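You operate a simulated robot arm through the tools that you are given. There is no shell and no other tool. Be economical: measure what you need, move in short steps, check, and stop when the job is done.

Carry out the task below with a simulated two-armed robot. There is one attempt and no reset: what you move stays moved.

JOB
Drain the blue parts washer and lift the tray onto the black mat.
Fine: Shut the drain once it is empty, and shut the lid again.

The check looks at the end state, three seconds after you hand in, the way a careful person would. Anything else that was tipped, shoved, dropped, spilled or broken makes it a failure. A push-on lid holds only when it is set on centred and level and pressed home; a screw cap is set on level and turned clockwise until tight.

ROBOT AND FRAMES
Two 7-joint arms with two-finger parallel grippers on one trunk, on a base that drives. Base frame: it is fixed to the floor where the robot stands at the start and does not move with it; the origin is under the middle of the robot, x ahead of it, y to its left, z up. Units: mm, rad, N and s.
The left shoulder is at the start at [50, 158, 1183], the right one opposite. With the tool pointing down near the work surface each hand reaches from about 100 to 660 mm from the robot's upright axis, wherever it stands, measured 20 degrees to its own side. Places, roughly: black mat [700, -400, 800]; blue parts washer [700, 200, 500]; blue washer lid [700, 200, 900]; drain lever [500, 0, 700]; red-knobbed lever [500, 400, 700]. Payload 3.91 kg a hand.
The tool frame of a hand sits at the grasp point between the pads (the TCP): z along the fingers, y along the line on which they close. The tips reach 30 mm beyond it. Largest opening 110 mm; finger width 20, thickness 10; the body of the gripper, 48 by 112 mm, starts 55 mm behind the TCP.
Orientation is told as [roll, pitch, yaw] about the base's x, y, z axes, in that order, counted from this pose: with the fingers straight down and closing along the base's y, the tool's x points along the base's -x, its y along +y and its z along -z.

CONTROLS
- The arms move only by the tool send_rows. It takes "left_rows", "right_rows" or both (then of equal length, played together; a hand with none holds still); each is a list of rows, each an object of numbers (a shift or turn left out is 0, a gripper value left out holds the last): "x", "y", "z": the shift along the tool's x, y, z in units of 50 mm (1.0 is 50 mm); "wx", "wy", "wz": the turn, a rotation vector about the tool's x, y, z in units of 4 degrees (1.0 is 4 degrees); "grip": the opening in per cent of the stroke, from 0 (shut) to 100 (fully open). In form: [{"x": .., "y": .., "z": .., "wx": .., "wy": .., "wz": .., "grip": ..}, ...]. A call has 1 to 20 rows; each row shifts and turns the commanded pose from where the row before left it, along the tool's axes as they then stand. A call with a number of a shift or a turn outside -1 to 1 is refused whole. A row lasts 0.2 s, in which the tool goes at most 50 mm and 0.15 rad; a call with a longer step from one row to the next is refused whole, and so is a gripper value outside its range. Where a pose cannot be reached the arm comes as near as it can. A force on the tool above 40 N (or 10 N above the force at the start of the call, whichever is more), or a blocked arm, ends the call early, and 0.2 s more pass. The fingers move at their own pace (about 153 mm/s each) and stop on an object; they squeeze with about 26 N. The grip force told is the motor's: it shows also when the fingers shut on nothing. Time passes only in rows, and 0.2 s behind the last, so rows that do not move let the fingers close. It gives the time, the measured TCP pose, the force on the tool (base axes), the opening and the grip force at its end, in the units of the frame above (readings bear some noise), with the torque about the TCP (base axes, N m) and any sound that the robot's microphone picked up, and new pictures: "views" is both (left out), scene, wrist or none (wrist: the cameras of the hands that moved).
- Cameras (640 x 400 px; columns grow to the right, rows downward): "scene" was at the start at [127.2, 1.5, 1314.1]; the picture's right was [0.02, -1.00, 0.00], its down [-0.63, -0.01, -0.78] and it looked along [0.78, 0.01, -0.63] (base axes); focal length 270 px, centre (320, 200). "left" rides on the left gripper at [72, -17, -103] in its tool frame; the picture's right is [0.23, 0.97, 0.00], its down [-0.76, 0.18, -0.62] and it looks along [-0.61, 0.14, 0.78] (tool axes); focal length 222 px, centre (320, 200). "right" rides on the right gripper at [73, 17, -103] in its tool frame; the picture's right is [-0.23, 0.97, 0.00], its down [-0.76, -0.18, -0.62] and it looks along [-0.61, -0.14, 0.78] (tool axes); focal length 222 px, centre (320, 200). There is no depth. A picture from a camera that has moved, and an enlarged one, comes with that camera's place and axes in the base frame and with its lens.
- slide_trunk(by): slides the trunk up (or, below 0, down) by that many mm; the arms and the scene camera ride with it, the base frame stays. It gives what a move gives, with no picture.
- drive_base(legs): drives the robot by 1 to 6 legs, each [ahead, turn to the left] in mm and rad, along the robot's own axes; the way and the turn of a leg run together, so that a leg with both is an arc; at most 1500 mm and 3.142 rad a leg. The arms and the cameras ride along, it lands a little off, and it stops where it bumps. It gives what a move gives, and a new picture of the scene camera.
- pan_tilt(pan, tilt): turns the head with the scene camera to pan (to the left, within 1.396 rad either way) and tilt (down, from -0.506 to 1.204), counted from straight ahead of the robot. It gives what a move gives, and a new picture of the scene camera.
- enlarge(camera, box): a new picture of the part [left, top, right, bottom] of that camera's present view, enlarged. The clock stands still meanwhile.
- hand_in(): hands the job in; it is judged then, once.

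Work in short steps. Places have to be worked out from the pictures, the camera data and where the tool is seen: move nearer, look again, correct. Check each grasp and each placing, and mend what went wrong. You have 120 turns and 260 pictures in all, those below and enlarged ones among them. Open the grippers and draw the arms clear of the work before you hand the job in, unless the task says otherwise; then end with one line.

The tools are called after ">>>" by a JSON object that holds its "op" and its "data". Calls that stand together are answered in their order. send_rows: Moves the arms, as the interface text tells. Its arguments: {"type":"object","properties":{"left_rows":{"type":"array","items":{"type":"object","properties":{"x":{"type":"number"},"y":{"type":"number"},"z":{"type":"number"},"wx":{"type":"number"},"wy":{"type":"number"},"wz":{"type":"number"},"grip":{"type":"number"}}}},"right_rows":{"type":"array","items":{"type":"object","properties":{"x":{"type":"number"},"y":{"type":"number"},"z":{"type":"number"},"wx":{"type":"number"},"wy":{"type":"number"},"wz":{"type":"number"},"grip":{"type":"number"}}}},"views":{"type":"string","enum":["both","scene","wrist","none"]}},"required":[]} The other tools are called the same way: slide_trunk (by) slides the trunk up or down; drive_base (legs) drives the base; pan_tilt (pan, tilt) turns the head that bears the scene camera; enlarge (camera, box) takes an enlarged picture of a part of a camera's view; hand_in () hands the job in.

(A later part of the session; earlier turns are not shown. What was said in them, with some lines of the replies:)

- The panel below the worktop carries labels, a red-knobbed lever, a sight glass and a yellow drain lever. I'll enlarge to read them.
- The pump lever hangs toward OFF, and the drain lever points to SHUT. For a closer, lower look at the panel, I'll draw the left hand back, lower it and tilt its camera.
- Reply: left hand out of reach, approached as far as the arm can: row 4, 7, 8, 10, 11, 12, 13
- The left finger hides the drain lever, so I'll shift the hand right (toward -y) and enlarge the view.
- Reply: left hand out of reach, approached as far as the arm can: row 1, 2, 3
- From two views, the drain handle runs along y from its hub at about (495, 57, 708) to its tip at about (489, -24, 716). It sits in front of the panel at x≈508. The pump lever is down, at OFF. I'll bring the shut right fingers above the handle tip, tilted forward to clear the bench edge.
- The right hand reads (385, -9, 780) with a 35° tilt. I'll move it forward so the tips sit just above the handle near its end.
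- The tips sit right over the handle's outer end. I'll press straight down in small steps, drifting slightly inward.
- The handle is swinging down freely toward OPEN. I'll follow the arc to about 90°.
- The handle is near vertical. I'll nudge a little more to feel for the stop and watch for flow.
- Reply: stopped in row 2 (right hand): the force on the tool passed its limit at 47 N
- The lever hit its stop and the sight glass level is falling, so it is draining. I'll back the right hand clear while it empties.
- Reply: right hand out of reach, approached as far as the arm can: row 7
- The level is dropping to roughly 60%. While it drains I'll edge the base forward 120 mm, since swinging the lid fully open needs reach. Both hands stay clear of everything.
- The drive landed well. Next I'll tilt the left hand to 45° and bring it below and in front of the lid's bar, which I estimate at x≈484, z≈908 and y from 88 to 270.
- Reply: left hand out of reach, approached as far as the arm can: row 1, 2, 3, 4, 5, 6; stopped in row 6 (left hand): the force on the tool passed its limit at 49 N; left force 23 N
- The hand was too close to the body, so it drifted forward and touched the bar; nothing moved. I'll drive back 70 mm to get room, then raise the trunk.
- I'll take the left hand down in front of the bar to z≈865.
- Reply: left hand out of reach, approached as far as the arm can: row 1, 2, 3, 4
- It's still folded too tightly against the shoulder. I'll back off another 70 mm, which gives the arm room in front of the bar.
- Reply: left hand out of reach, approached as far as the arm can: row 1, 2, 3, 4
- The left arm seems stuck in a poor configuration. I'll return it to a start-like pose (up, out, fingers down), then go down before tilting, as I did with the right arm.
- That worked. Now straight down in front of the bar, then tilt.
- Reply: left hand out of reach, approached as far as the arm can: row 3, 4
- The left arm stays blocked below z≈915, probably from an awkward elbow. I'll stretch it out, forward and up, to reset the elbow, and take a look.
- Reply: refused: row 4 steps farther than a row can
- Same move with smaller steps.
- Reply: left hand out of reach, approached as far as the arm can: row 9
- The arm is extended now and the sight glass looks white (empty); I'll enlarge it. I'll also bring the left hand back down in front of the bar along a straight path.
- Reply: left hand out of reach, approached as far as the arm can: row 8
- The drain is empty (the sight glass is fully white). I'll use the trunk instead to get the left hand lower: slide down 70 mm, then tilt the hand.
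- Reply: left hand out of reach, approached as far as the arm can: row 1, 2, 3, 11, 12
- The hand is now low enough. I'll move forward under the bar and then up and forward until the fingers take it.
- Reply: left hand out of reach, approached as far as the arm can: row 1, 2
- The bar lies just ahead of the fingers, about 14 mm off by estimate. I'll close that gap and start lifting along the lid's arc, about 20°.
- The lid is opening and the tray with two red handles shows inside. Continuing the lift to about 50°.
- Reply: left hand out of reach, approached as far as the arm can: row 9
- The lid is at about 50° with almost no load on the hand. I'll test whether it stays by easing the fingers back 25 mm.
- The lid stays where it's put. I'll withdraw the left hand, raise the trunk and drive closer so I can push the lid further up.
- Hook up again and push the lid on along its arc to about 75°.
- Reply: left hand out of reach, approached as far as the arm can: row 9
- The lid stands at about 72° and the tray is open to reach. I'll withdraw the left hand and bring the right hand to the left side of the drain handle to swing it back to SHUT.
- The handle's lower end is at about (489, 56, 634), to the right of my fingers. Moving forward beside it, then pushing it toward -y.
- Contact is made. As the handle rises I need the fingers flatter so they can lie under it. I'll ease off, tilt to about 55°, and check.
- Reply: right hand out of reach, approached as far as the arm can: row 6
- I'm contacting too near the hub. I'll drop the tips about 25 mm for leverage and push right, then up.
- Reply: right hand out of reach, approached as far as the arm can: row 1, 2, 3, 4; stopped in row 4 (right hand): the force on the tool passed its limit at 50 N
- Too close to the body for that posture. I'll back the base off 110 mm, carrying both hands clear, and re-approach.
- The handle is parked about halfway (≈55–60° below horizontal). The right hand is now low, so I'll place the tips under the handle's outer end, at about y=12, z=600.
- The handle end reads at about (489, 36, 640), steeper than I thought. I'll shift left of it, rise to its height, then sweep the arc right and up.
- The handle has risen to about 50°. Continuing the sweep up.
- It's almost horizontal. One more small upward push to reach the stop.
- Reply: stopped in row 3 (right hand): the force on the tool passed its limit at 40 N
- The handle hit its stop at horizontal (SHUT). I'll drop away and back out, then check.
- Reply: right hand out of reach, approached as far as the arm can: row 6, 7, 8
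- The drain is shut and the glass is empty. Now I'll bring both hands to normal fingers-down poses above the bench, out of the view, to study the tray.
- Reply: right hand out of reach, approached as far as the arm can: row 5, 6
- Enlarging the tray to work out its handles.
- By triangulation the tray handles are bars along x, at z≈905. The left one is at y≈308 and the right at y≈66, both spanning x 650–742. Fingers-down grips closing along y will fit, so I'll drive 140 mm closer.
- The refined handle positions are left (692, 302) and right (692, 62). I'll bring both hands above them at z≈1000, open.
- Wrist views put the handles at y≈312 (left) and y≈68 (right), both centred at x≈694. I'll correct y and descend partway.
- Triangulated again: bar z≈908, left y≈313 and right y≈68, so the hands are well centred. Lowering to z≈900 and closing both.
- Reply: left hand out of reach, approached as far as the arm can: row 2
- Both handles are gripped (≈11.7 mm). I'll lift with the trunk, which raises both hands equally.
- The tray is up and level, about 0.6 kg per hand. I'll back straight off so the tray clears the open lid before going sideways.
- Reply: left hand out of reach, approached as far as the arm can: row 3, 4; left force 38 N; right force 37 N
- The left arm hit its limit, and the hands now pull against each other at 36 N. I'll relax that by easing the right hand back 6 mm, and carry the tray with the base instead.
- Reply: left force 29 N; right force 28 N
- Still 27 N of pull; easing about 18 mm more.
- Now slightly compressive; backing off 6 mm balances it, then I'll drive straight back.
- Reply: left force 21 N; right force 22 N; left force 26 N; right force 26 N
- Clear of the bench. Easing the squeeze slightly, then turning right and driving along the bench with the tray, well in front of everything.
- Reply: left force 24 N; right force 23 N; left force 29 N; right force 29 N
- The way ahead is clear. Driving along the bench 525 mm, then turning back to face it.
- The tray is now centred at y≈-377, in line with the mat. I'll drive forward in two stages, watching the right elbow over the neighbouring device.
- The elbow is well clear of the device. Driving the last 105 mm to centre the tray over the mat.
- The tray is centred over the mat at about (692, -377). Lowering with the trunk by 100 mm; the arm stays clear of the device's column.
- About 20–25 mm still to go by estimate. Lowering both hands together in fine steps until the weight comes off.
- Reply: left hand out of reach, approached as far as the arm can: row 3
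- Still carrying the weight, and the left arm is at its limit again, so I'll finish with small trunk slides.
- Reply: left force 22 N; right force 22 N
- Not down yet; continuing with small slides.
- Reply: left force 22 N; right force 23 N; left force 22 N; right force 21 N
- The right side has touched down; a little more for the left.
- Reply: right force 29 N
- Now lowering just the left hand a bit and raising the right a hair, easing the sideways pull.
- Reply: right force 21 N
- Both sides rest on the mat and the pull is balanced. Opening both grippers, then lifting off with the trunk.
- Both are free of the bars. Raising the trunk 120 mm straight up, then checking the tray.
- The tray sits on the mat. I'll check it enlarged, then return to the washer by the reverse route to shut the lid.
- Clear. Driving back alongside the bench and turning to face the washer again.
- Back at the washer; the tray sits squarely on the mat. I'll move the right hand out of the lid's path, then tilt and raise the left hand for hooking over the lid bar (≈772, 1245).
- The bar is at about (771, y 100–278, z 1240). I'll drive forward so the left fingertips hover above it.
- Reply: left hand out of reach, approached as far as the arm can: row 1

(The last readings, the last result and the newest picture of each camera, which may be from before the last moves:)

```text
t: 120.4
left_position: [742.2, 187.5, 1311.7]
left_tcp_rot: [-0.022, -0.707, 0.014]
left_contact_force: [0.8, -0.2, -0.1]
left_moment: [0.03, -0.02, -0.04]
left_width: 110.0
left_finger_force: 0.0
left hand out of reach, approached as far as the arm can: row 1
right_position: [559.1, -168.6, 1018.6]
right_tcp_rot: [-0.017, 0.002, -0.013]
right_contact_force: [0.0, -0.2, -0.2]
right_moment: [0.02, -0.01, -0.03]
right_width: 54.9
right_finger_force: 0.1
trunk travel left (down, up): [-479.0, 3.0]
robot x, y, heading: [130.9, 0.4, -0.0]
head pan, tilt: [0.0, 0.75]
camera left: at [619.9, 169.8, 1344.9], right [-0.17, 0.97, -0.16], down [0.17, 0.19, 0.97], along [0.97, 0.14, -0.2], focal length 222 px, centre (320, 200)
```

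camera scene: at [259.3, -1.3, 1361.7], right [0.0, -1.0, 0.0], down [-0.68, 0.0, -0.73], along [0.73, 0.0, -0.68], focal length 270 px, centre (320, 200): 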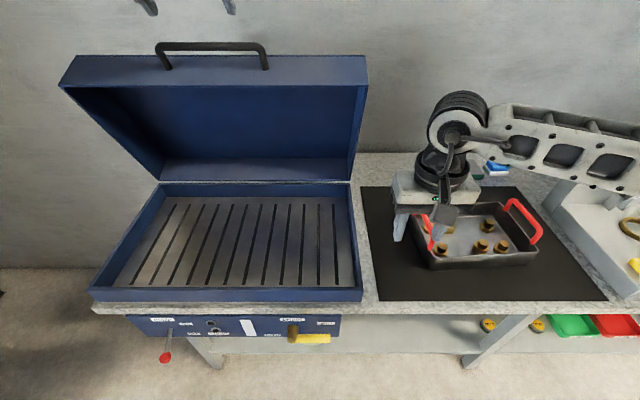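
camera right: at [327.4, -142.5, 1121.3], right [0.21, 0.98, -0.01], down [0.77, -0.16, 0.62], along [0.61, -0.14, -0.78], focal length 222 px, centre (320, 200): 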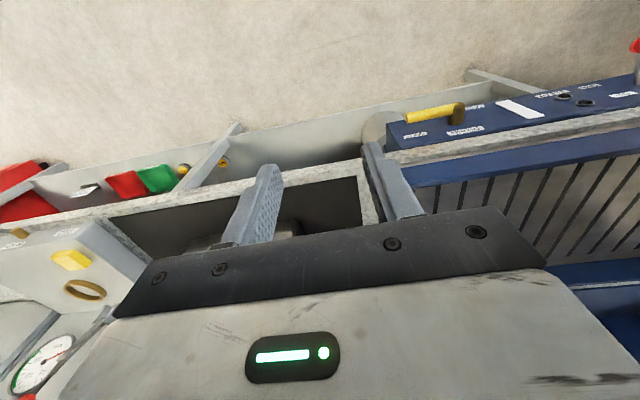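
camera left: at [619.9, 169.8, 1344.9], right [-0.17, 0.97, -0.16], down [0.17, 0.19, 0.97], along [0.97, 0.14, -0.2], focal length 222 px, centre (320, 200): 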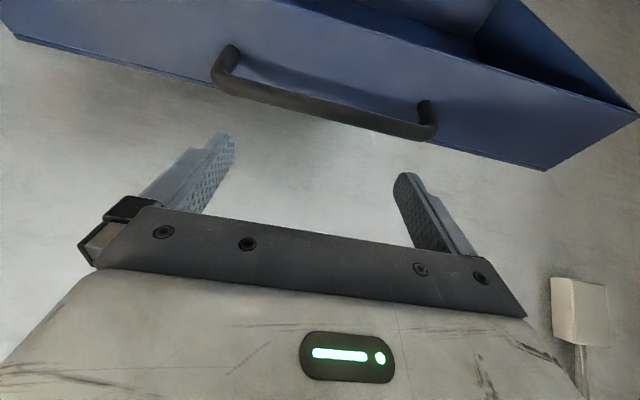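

The bar triangulates to (779, 186, 1239). I'll nudge forward 30 mm for reach, then slide the fingers over and past the bar along their own axis.

>>> {"op": "drive_base", "data": {"legs": [[30, 0]]}}

>>> {"op": "send_rows", "data": {"left_rows": [{"x": 0.2, "z": 0.4}, {"x": 0.15, "z": 0.4}, {"z": 0.3}, {}], "views": "wrist"}}

```text
t: 121.2
left_position: [773.5, 187.9, 1311.3]
left_tcp_rot: [-0.022, -0.705, 0.014]
left_contact_force: [0.5, 0.3, 0.4]
left_moment: [0.02, 0.02, -0.03]
left_width: 110.1
left_finger_force: 0.0
right_position: [590.0, -168.2, 1017.6]
right_tcp_rot: [-0.016, 0.004, -0.012]
right_contact_force: [0.2, 0.4, -0.8]
right_moment: [-0.04, 0.04, 0.02]
right_width: 54.9
right_finger_force: 0.0
trunk travel left (down, up): [-479.0, 3.0]
robot x, y, heading: [167.6, -2.2, -0.004]
head pan, tilt: [0.0, 0.75]
camera scene: at [289.8, -1.2, 1361.7], right [0.0, -1.0, 0.0], down [-0.68, 0.0, -0.73], along [0.73, 0.0, -0.68], focal length 270 px, centre (320, 200)
```

scene: 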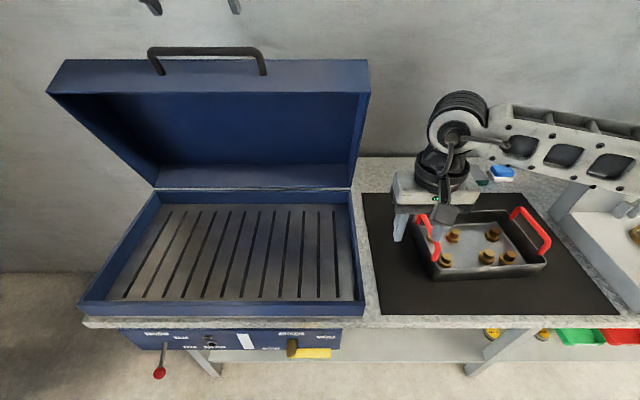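

```text
t: 122.2
left_position: [793.6, 186.0, 1260.7]
left_tcp_rot: [-0.023, -0.71, 0.012]
left_contact_force: [0.1, -0.4, 0.2]
left_moment: [0.0, -0.03, 0.04]
left_width: 110.0
left_finger_force: 0.0
right_position: [588.9, -169.5, 1018.6]
right_tcp_rot: [-0.016, 0.001, -0.012]
right_contact_force: [-0.6, 0.2, 0.3]
right_moment: [0.0, -0.05, 0.02]
right_width: 55.1
right_finger_force: 0.0
trunk travel left (down, up): [-479.0, 3.0]
robot x, y, heading: [163.7, -3.5, 0.002]
head pan, tilt: [0.0, 0.75]
camera left: at [672.1, 169.9, 1292.1], right [-0.17, 0.97, -0.16], down [0.17, 0.19, 0.97], along [0.97, 0.14, -0.2], focal length 222 px, centre (320, 200)
```

left: 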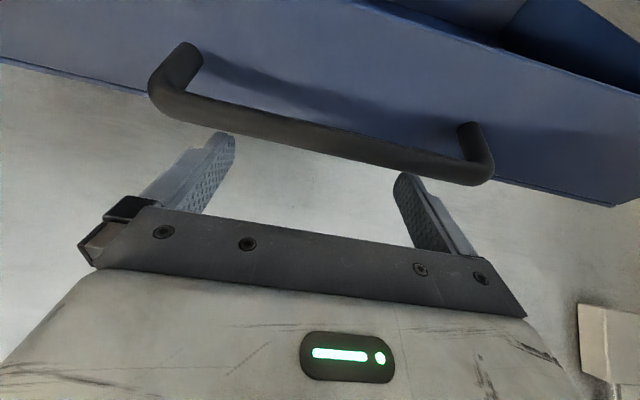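

The fingers are over the bar with about 9 mm of gap. Pulling the lid down along its arc to about 50°.

>>> {"op": "send_rows", "data": {"left_rows": [{"x": 0.2}, {"x": 0.38, "z": -0.18}, {"x": 0.38, "z": -0.17}, {"x": 0.4, "z": -0.15}, {"x": 0.4, "z": -0.14}, {"x": 0.42, "z": -0.1}, {"x": 0.42, "z": -0.08}, {"x": 0.42, "z": -0.06}, {}], "views": "both"}}

```text
t: 124.2
left_position: [650.1, 186.1, 1192.7]
left_tcp_rot: [-0.021, -0.707, 0.014]
left_contact_force: [-0.1, 0.2, 0.4]
left_moment: [0.03, -0.01, -0.02]
left_width: 109.9
left_finger_force: 0.1
right_position: [589.5, -169.2, 1017.9]
right_tcp_rot: [-0.015, 0.001, -0.012]
right_contact_force: [-0.3, -0.2, -0.1]
right_moment: [-0.01, 0.01, -0.02]
right_width: 54.8
right_finger_force: 0.1
trunk travel left (down, up): [-479.0, 3.0]
robot x, y, heading: [165.6, -3.4, 0.006]
head pan, tilt: [0.0, 0.75]
camera scene: at [288.6, -1.2, 1361.8], right [0.0, -1.0, 0.0], down [-0.68, 0.0, -0.73], along [0.73, 0.0, -0.68], focal length 270 px, centre (320, 200)
camera left: at [528.0, 168.1, 1225.8], right [-0.17, 0.97, -0.16], down [0.17, 0.19, 0.97], along [0.97, 0.14, -0.2], focal length 222 px, centre (320, 200)
```

scene: 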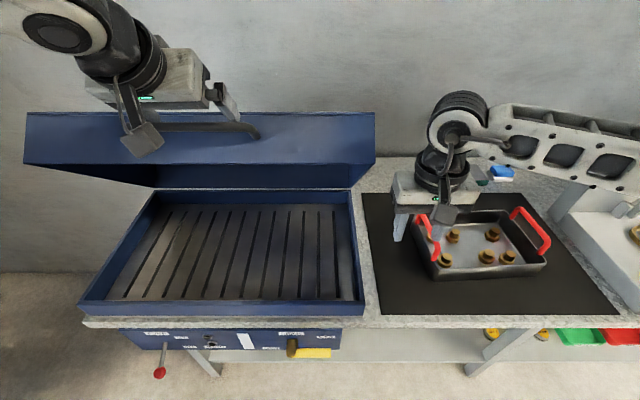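
left: 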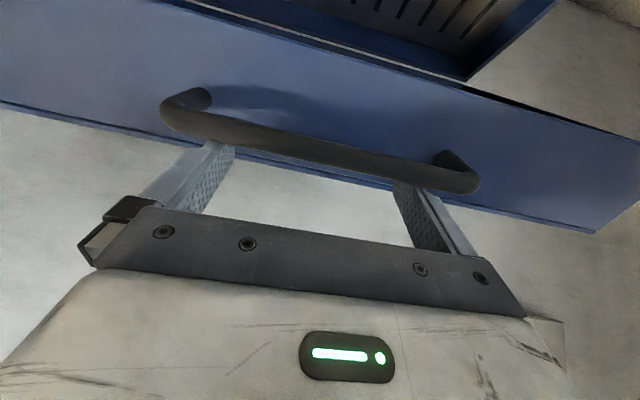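

Working well. Continuing to about 30°.

>>> {"op": "send_rows", "data": {"left_rows": [{"x": 0.43}, {"x": 0.43}, {"x": 0.43, "z": 0.02}, {"x": 0.43, "z": 0.06}, {"x": 0.43, "z": 0.08}, {"x": 0.43, "z": 0.1}, {}], "views": "both"}}

```text
t: 125.8
left_position: [560.6, 184.5, 1100.8]
left_tcp_rot: [-0.02, -0.707, 0.014]
left_contact_force: [0.3, -0.5, 0.8]
left_moment: [-0.01, 0.01, 0.01]
left_width: 109.9
left_finger_force: 0.2
right_position: [590.3, -168.4, 1017.1]
right_tcp_rot: [-0.015, 0.001, -0.01]
right_contact_force: [-0.7, -0.1, 0.9]
right_moment: [-0.05, 0.0, -0.01]
right_width: 55.0
right_finger_force: 0.2
trunk travel left (down, up): [-479.0, 3.0]
robot x, y, heading: [162.8, -0.2, 0.001]
head pan, tilt: [0.0, 0.75]
camera scene: at [288.4, -1.3, 1361.8], right [0.0, -1.0, 0.0], down [-0.68, 0.0, -0.73], along [0.73, 0.0, -0.68], focal length 270 px, centre (320, 200)
camera left: at [438.8, 166.7, 1133.3], right [-0.17, 0.97, -0.16], down [0.17, 0.19, 0.97], along [0.97, 0.14, -0.2], focal length 222 px, centre (320, 200)
```

scene: 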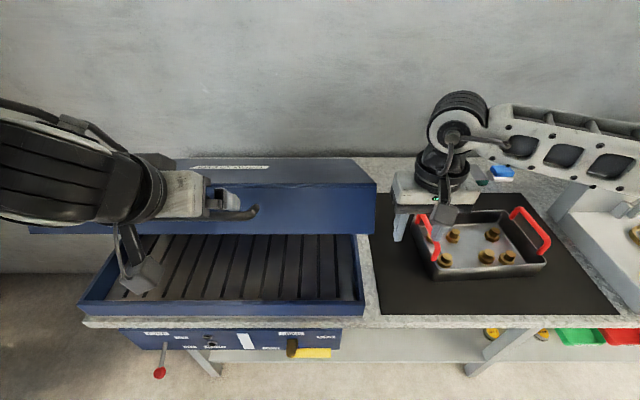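
left: 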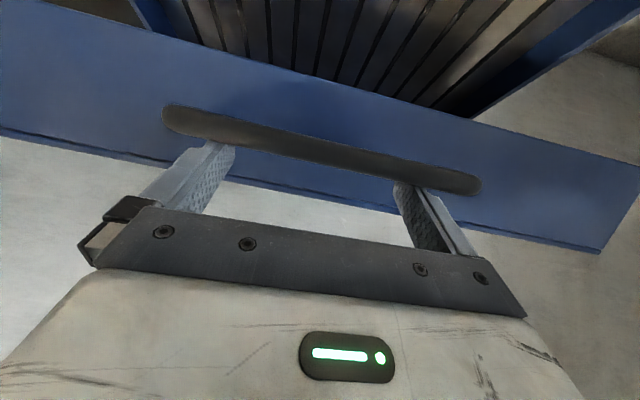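

The lid is at about 28°. To avoid folding the arm too tightly I'll finish with the trunk and base. First I'm raising the right hand well clear.

>>> {"op": "send_rows", "data": {"right_rows": [{"z": -0.8}, {"z": -0.8}, {"z": -0.8}, {"z": -0.8}, {"x": 0.5}, {}], "views": "none"}}

>>> {"op": "slide_trunk", "data": {"by": -40}}

>>> {"op": "drive_base", "data": {"legs": [[-22, 0]]}}

```text
t: 127.2
left_position: [561.4, 183.6, 1101.3]
left_tcp_rot: [-0.021, -0.706, 0.014]
left_contact_force: [-0.4, -0.6, 0.5]
left_moment: [0.01, 0.01, 0.01]
left_width: 110.0
left_finger_force: 0.0
right_position: [564.3, -166.7, 1179.0]
right_tcp_rot: [-0.017, 0.0, -0.012]
right_contact_force: [-0.1, 0.5, -0.3]
right_moment: [0.0, 0.01, 0.03]
right_width: 54.9
right_finger_force: 0.0
trunk travel left (down, up): [-479.0, 3.0]
robot x, y, heading: [165.0, -2.3, 0.004]
head pan, tilt: [0.0, 0.75]
```

```text
t: 128.0
left_position: [550.7, 184.5, 1062.6]
left_tcp_rot: [-0.019, -0.701, 0.017]
left_contact_force: [-27.9, -0.3, 12.7]
left_moment: [1.14, 0.17, 1.48]
left_width: 109.7
left_finger_force: 0.1
right_position: [560.2, -165.4, 1141.8]
right_tcp_rot: [-0.013, -0.004, -0.01]
right_contact_force: [0.4, 0.3, -0.4]
right_moment: [-0.03, -0.03, -0.02]
right_width: 54.8
right_finger_force: 0.1
trunk travel left (down, up): [-441.0, 41.0]
robot x, y, heading: [161.7, -2.7, 0.001]
head pan, tilt: [0.0, 0.75]
stopped: the force on the tool passed its limit at 47 N (the readings are from after the stop); the commanded pose is now the measured one
```

```text
t: 128.8
left_position: [536.2, 185.6, 1064.5]
left_tcp_rot: [-0.018, -0.702, 0.017]
left_contact_force: [-0.3, -0.1, 0.5]
left_moment: [0.0, -0.01, 0.02]
left_width: 109.7
left_finger_force: 0.1
right_position: [542.7, -165.3, 1139.9]
right_tcp_rot: [-0.015, 0.001, -0.01]
right_contact_force: [0.5, 0.6, 0.2]
right_moment: [-0.03, -0.04, 0.01]
right_width: 55.0
right_finger_force: 0.1
trunk travel left (down, up): [-441.0, 41.0]
robot x, y, heading: [143.5, -2.1, -0.001]
head pan, tilt: [0.0, 0.75]
camera scene: at [265.5, -1.0, 1324.0], right [0.0, -1.0, 0.0], down [-0.68, 0.0, -0.73], along [0.73, 0.0, -0.68], focal length 270 px, centre (320, 200)
```

scene: 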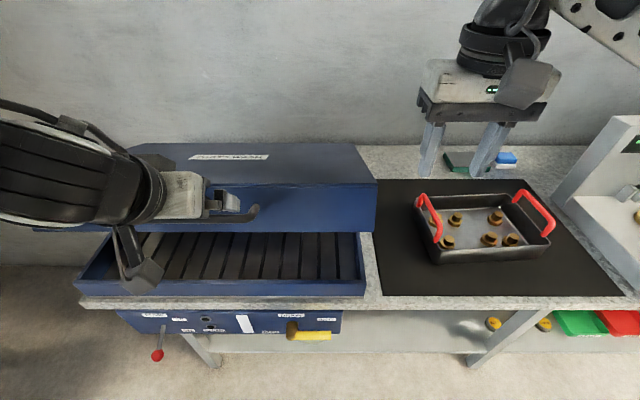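

A fingertip touched the lid face, so I'll disengage upward and push the lid shut from its top instead.

>>> {"op": "send_rows", "data": {"left_rows": [{"z": -0.8}, {"z": -0.8}, {"x": -0.45, "z": -0.52}, {"x": -0.45, "z": -0.52}, {"x": -0.45, "z": -0.52}, {"wy": 1}, {"wy": 1}, {"wy": 1}, {"wy": 1}, {"wy": 1}, {"wy": 1}, {"wy": 1}, {"wy": 1}, {"wy": 1}, {"wy": 1, "grip": 40}, {}], "views": "scene"}}

```text
t: 132.2
left_position: [515.0, 183.2, 1235.7]
left_tcp_rot: [-0.016, -0.002, 0.004]
left_contact_force: [0.1, 0.2, 0.5]
left_moment: [0.0, 0.01, 0.0]
left_width: 44.0
left_finger_force: 0.0
left hand out of reach, approached as far as the arm can: row 1, 2
right_position: [542.0, -166.3, 1139.9]
right_tcp_rot: [-0.016, 0.0, -0.01]
right_contact_force: [0.0, 0.0, -0.4]
right_moment: [0.0, -0.02, 0.0]
right_width: 54.8
right_finger_force: 0.1
trunk travel left (down, up): [-441.0, 41.0]
robot x, y, heading: [141.7, -0.8, 0.001]
head pan, tilt: [0.0, 0.75]
camera scene: at [266.1, -1.0, 1324.0], right [0.0, -1.0, 0.0], down [-0.68, 0.0, -0.73], along [0.73, 0.0, -0.68], focal length 270 px, centre (320, 200)
```

scene: 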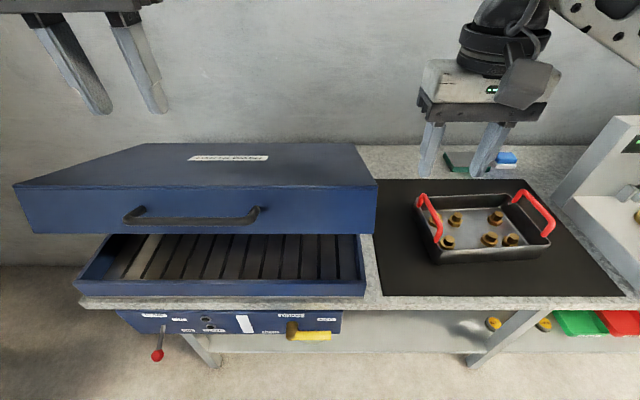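

The lid is at about 20°. Moving the left fingertips over its front part (x≈610) and pressing down.

>>> {"op": "send_rows", "data": {"left_rows": [{"x": -0.65}, {"x": -0.65}, {"x": -0.6}, {"z": 0.7}, {"z": 0.7}, {"z": 0.7}, {"z": 0.5}, {"z": 0.4}, {"z": 0.4}, {"z": 0.4}, {}], "views": "scene"}}

```text
t: 134.6
left_position: [611.1, 179.1, 1048.4]
left_tcp_rot: [-0.015, -0.004, 0.004]
left_contact_force: [0.0, 0.4, 0.3]
left_moment: [0.03, 0.01, -0.04]
left_width: 44.1
left_finger_force: 0.1
right_position: [543.6, -166.1, 1140.3]
right_tcp_rot: [-0.016, 0.001, -0.01]
right_contact_force: [0.2, 0.7, -0.2]
right_moment: [-0.01, 0.0, 0.01]
right_width: 55.0
right_finger_force: 0.1
trunk travel left (down, up): [-441.0, 41.0]
robot x, y, heading: [144.3, -5.4, -0.001]
head pan, tilt: [0.0, 0.75]
camera scene: at [266.1, -1.1, 1324.0], right [0.0, -1.0, 0.0], down [-0.68, 0.0, -0.73], along [0.73, 0.0, -0.68], focal length 270 px, centre (320, 200)
```

scene: 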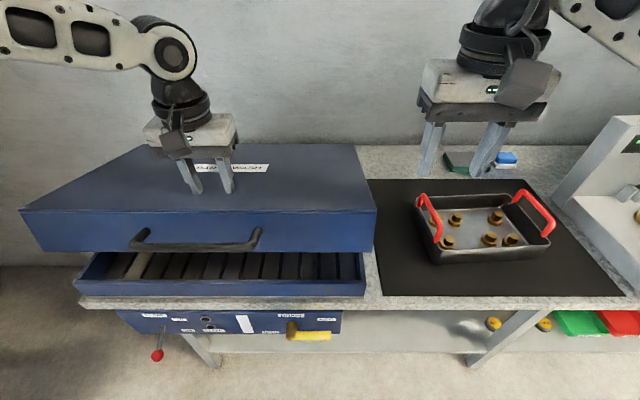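

The lid follows down. Pressing on until it seats.

>>> {"op": "send_rows", "data": {"left_rows": [{"z": 0.3}, {"z": 0.3}, {"z": 0.3}, {"z": 0.25}, {"z": 0.2}, {"z": 0.2}, {"z": 0.15}, {}], "views": "scene"}}

```text
t: 136.1
left_position: [610.5, 179.7, 978.2]
left_tcp_rot: [-0.019, -0.023, 0.005]
left_contact_force: [-9.1, 0.1, 19.1]
left_moment: [0.51, 0.46, 0.31]
left_width: 43.8
left_finger_force: 0.0
left hand out of reach, approached as far as the arm can: row 6, 7
right_position: [541.0, -165.7, 1141.5]
right_tcp_rot: [-0.016, 0.0, -0.007]
right_contact_force: [0.3, -0.5, 0.0]
right_moment: [-0.02, -0.02, 0.01]
right_width: 55.1
right_finger_force: 0.2
trunk travel left (down, up): [-441.0, 41.0]
robot x, y, heading: [143.6, -3.7, 0.001]
head pan, tilt: [0.0, 0.75]
stopped in row 7 (left hand): the force on the tool passed its limit at 47 N (the readings are from after the stop); the commanded pose is now the measured one
camera scene: at [263.7, -1.2, 1324.4], right [0.0, -1.0, 0.0], down [-0.68, 0.0, -0.73], along [0.73, 0.0, -0.68], focal length 270 px, centre (320, 200)
```

scene: 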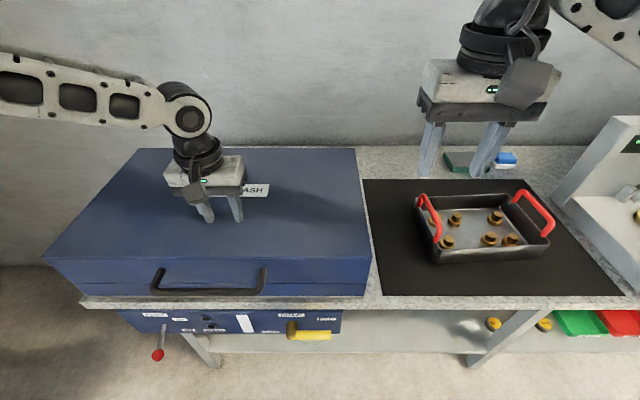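

The lid is shut against a firm stop. Lifting the left hand off, backing the base away, and checking everything.

>>> {"op": "send_rows", "data": {"left_rows": [{"z": -0.5}, {"z": -0.8}, {"z": -0.8}, {"z": -0.8}, {}], "views": "none"}}

>>> {"op": "drive_base", "data": {"legs": [[-300, 0]]}}

>>> {"op": "enlarge", "data": {"camera": "scene", "box": [120, 130, 360, 290]}}

```text
t: 137.3
left_position: [609.2, 183.6, 1118.4]
left_tcp_rot: [-0.021, -0.019, 0.002]
left_contact_force: [-0.2, 0.3, -0.7]
left_moment: [0.01, -0.03, 0.04]
left_width: 43.8
left_finger_force: 0.0
right_position: [543.2, -165.0, 1140.4]
right_tcp_rot: [-0.017, 0.003, -0.01]
right_contact_force: [0.3, 0.3, 0.3]
right_moment: [0.02, 0.01, 0.02]
right_width: 55.1
right_finger_force: 0.1
trunk travel left (down, up): [-441.0, 41.0]
robot x, y, heading: [145.8, -0.8, -0.002]
head pan, tilt: [0.0, 0.75]
```

```text
t: 139.3
left_position: [314.4, 183.3, 1118.7]
left_tcp_rot: [-0.021, -0.022, 0.007]
left_contact_force: [-0.7, -0.9, 0.0]
left_moment: [-0.01, 0.0, -0.01]
left_width: 43.9
left_finger_force: 0.0
right_position: [248.8, -166.9, 1141.1]
right_tcp_rot: [-0.014, 0.003, -0.009]
right_contact_force: [-0.5, 0.3, 0.5]
right_moment: [-0.01, -0.01, -0.04]
right_width: 55.0
right_finger_force: 0.1
trunk travel left (down, up): [-441.0, 41.0]
robot x, y, heading: [-148.9, -4.6, 0.0]
head pan, tilt: [0.0, 0.75]
camera scene: at [-28.3, -1.8, 1324.0], right [0.0, -1.0, 0.0], down [-0.68, 0.0, -0.73], along [0.73, 0.0, -0.68], focal length 270 px, centre (320, 200)
```

scene: 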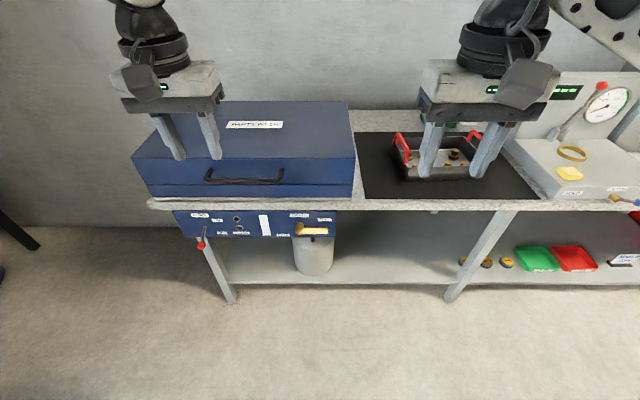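

```text
2.50 times, centred on (240, 210) of scene
camera zoom: at [-28.3, -1.8, 1324.0], right [0.0, -1.0, 0.0], down [-0.68, 0.0, -0.73], along [0.73, 0.0, -0.68], focal length 676 px, centre (520, 175)
```

zoom: 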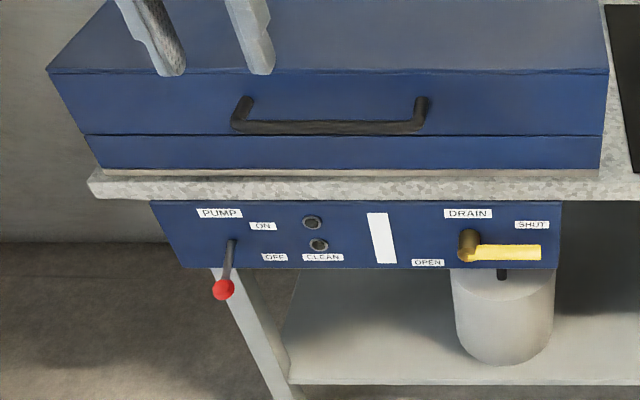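

The lid is seated with an even seam, the drain is at SHUT, the glass is empty, the pump is untouched, and the tray is on the mat. Opening the grippers fully before handing in.

>>> {"op": "send_rows", "data": {"left_rows": [{"grip": 100}, {}], "right_rows": [{"grip": 100}, {}], "views": "none"}}

>>> {"op": "enlarge", "data": {"camera": "scene", "box": [340, 90, 640, 290]}}

```text
t: 139.9
left_position: [315.6, 183.1, 1118.3]
left_tcp_rot: [-0.02, -0.022, 0.004]
left_contact_force: [-0.4, 0.6, 0.2]
left_moment: [0.02, 0.01, 0.04]
left_width: 109.9
left_finger_force: 0.1
right_position: [249.1, -166.5, 1140.5]
right_tcp_rot: [-0.013, 0.002, -0.008]
right_contact_force: [0.1, 0.1, -0.4]
right_moment: [0.01, 0.01, -0.02]
right_width: 109.9
right_finger_force: 0.0
trunk travel left (down, up): [-441.0, 41.0]
robot x, y, heading: [-151.5, -1.3, 0.001]
head pan, tilt: [0.0, 0.75]
```

```text
2.00 times, centred on (490, 190) of scene
camera zoom: at [-27.6, -1.8, 1323.9], right [0.0, -1.0, 0.0], down [-0.68, 0.0, -0.73], along [0.73, 0.0, -0.68], focal length 540 px, centre (-20, 220)
```

zoom: 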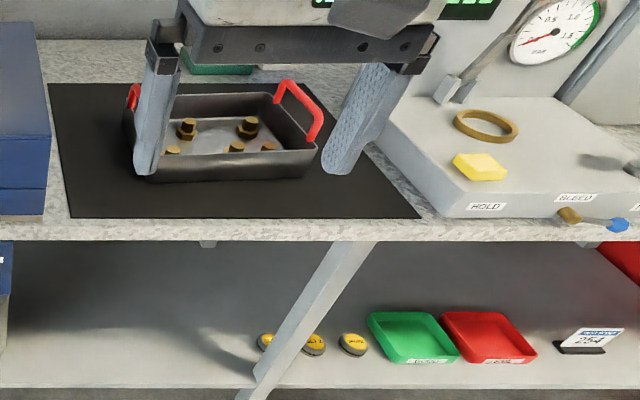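

Everything is in place and both hands are clear, so I'm handing in.

>>> {"op": "hand_in", "data": {}}

```text
The job is handed in.
```

I drained the washer, set the tray with its parts on the black mat, shut the drain, and closed the lid; the job is handed in, but I got no result back from the check.
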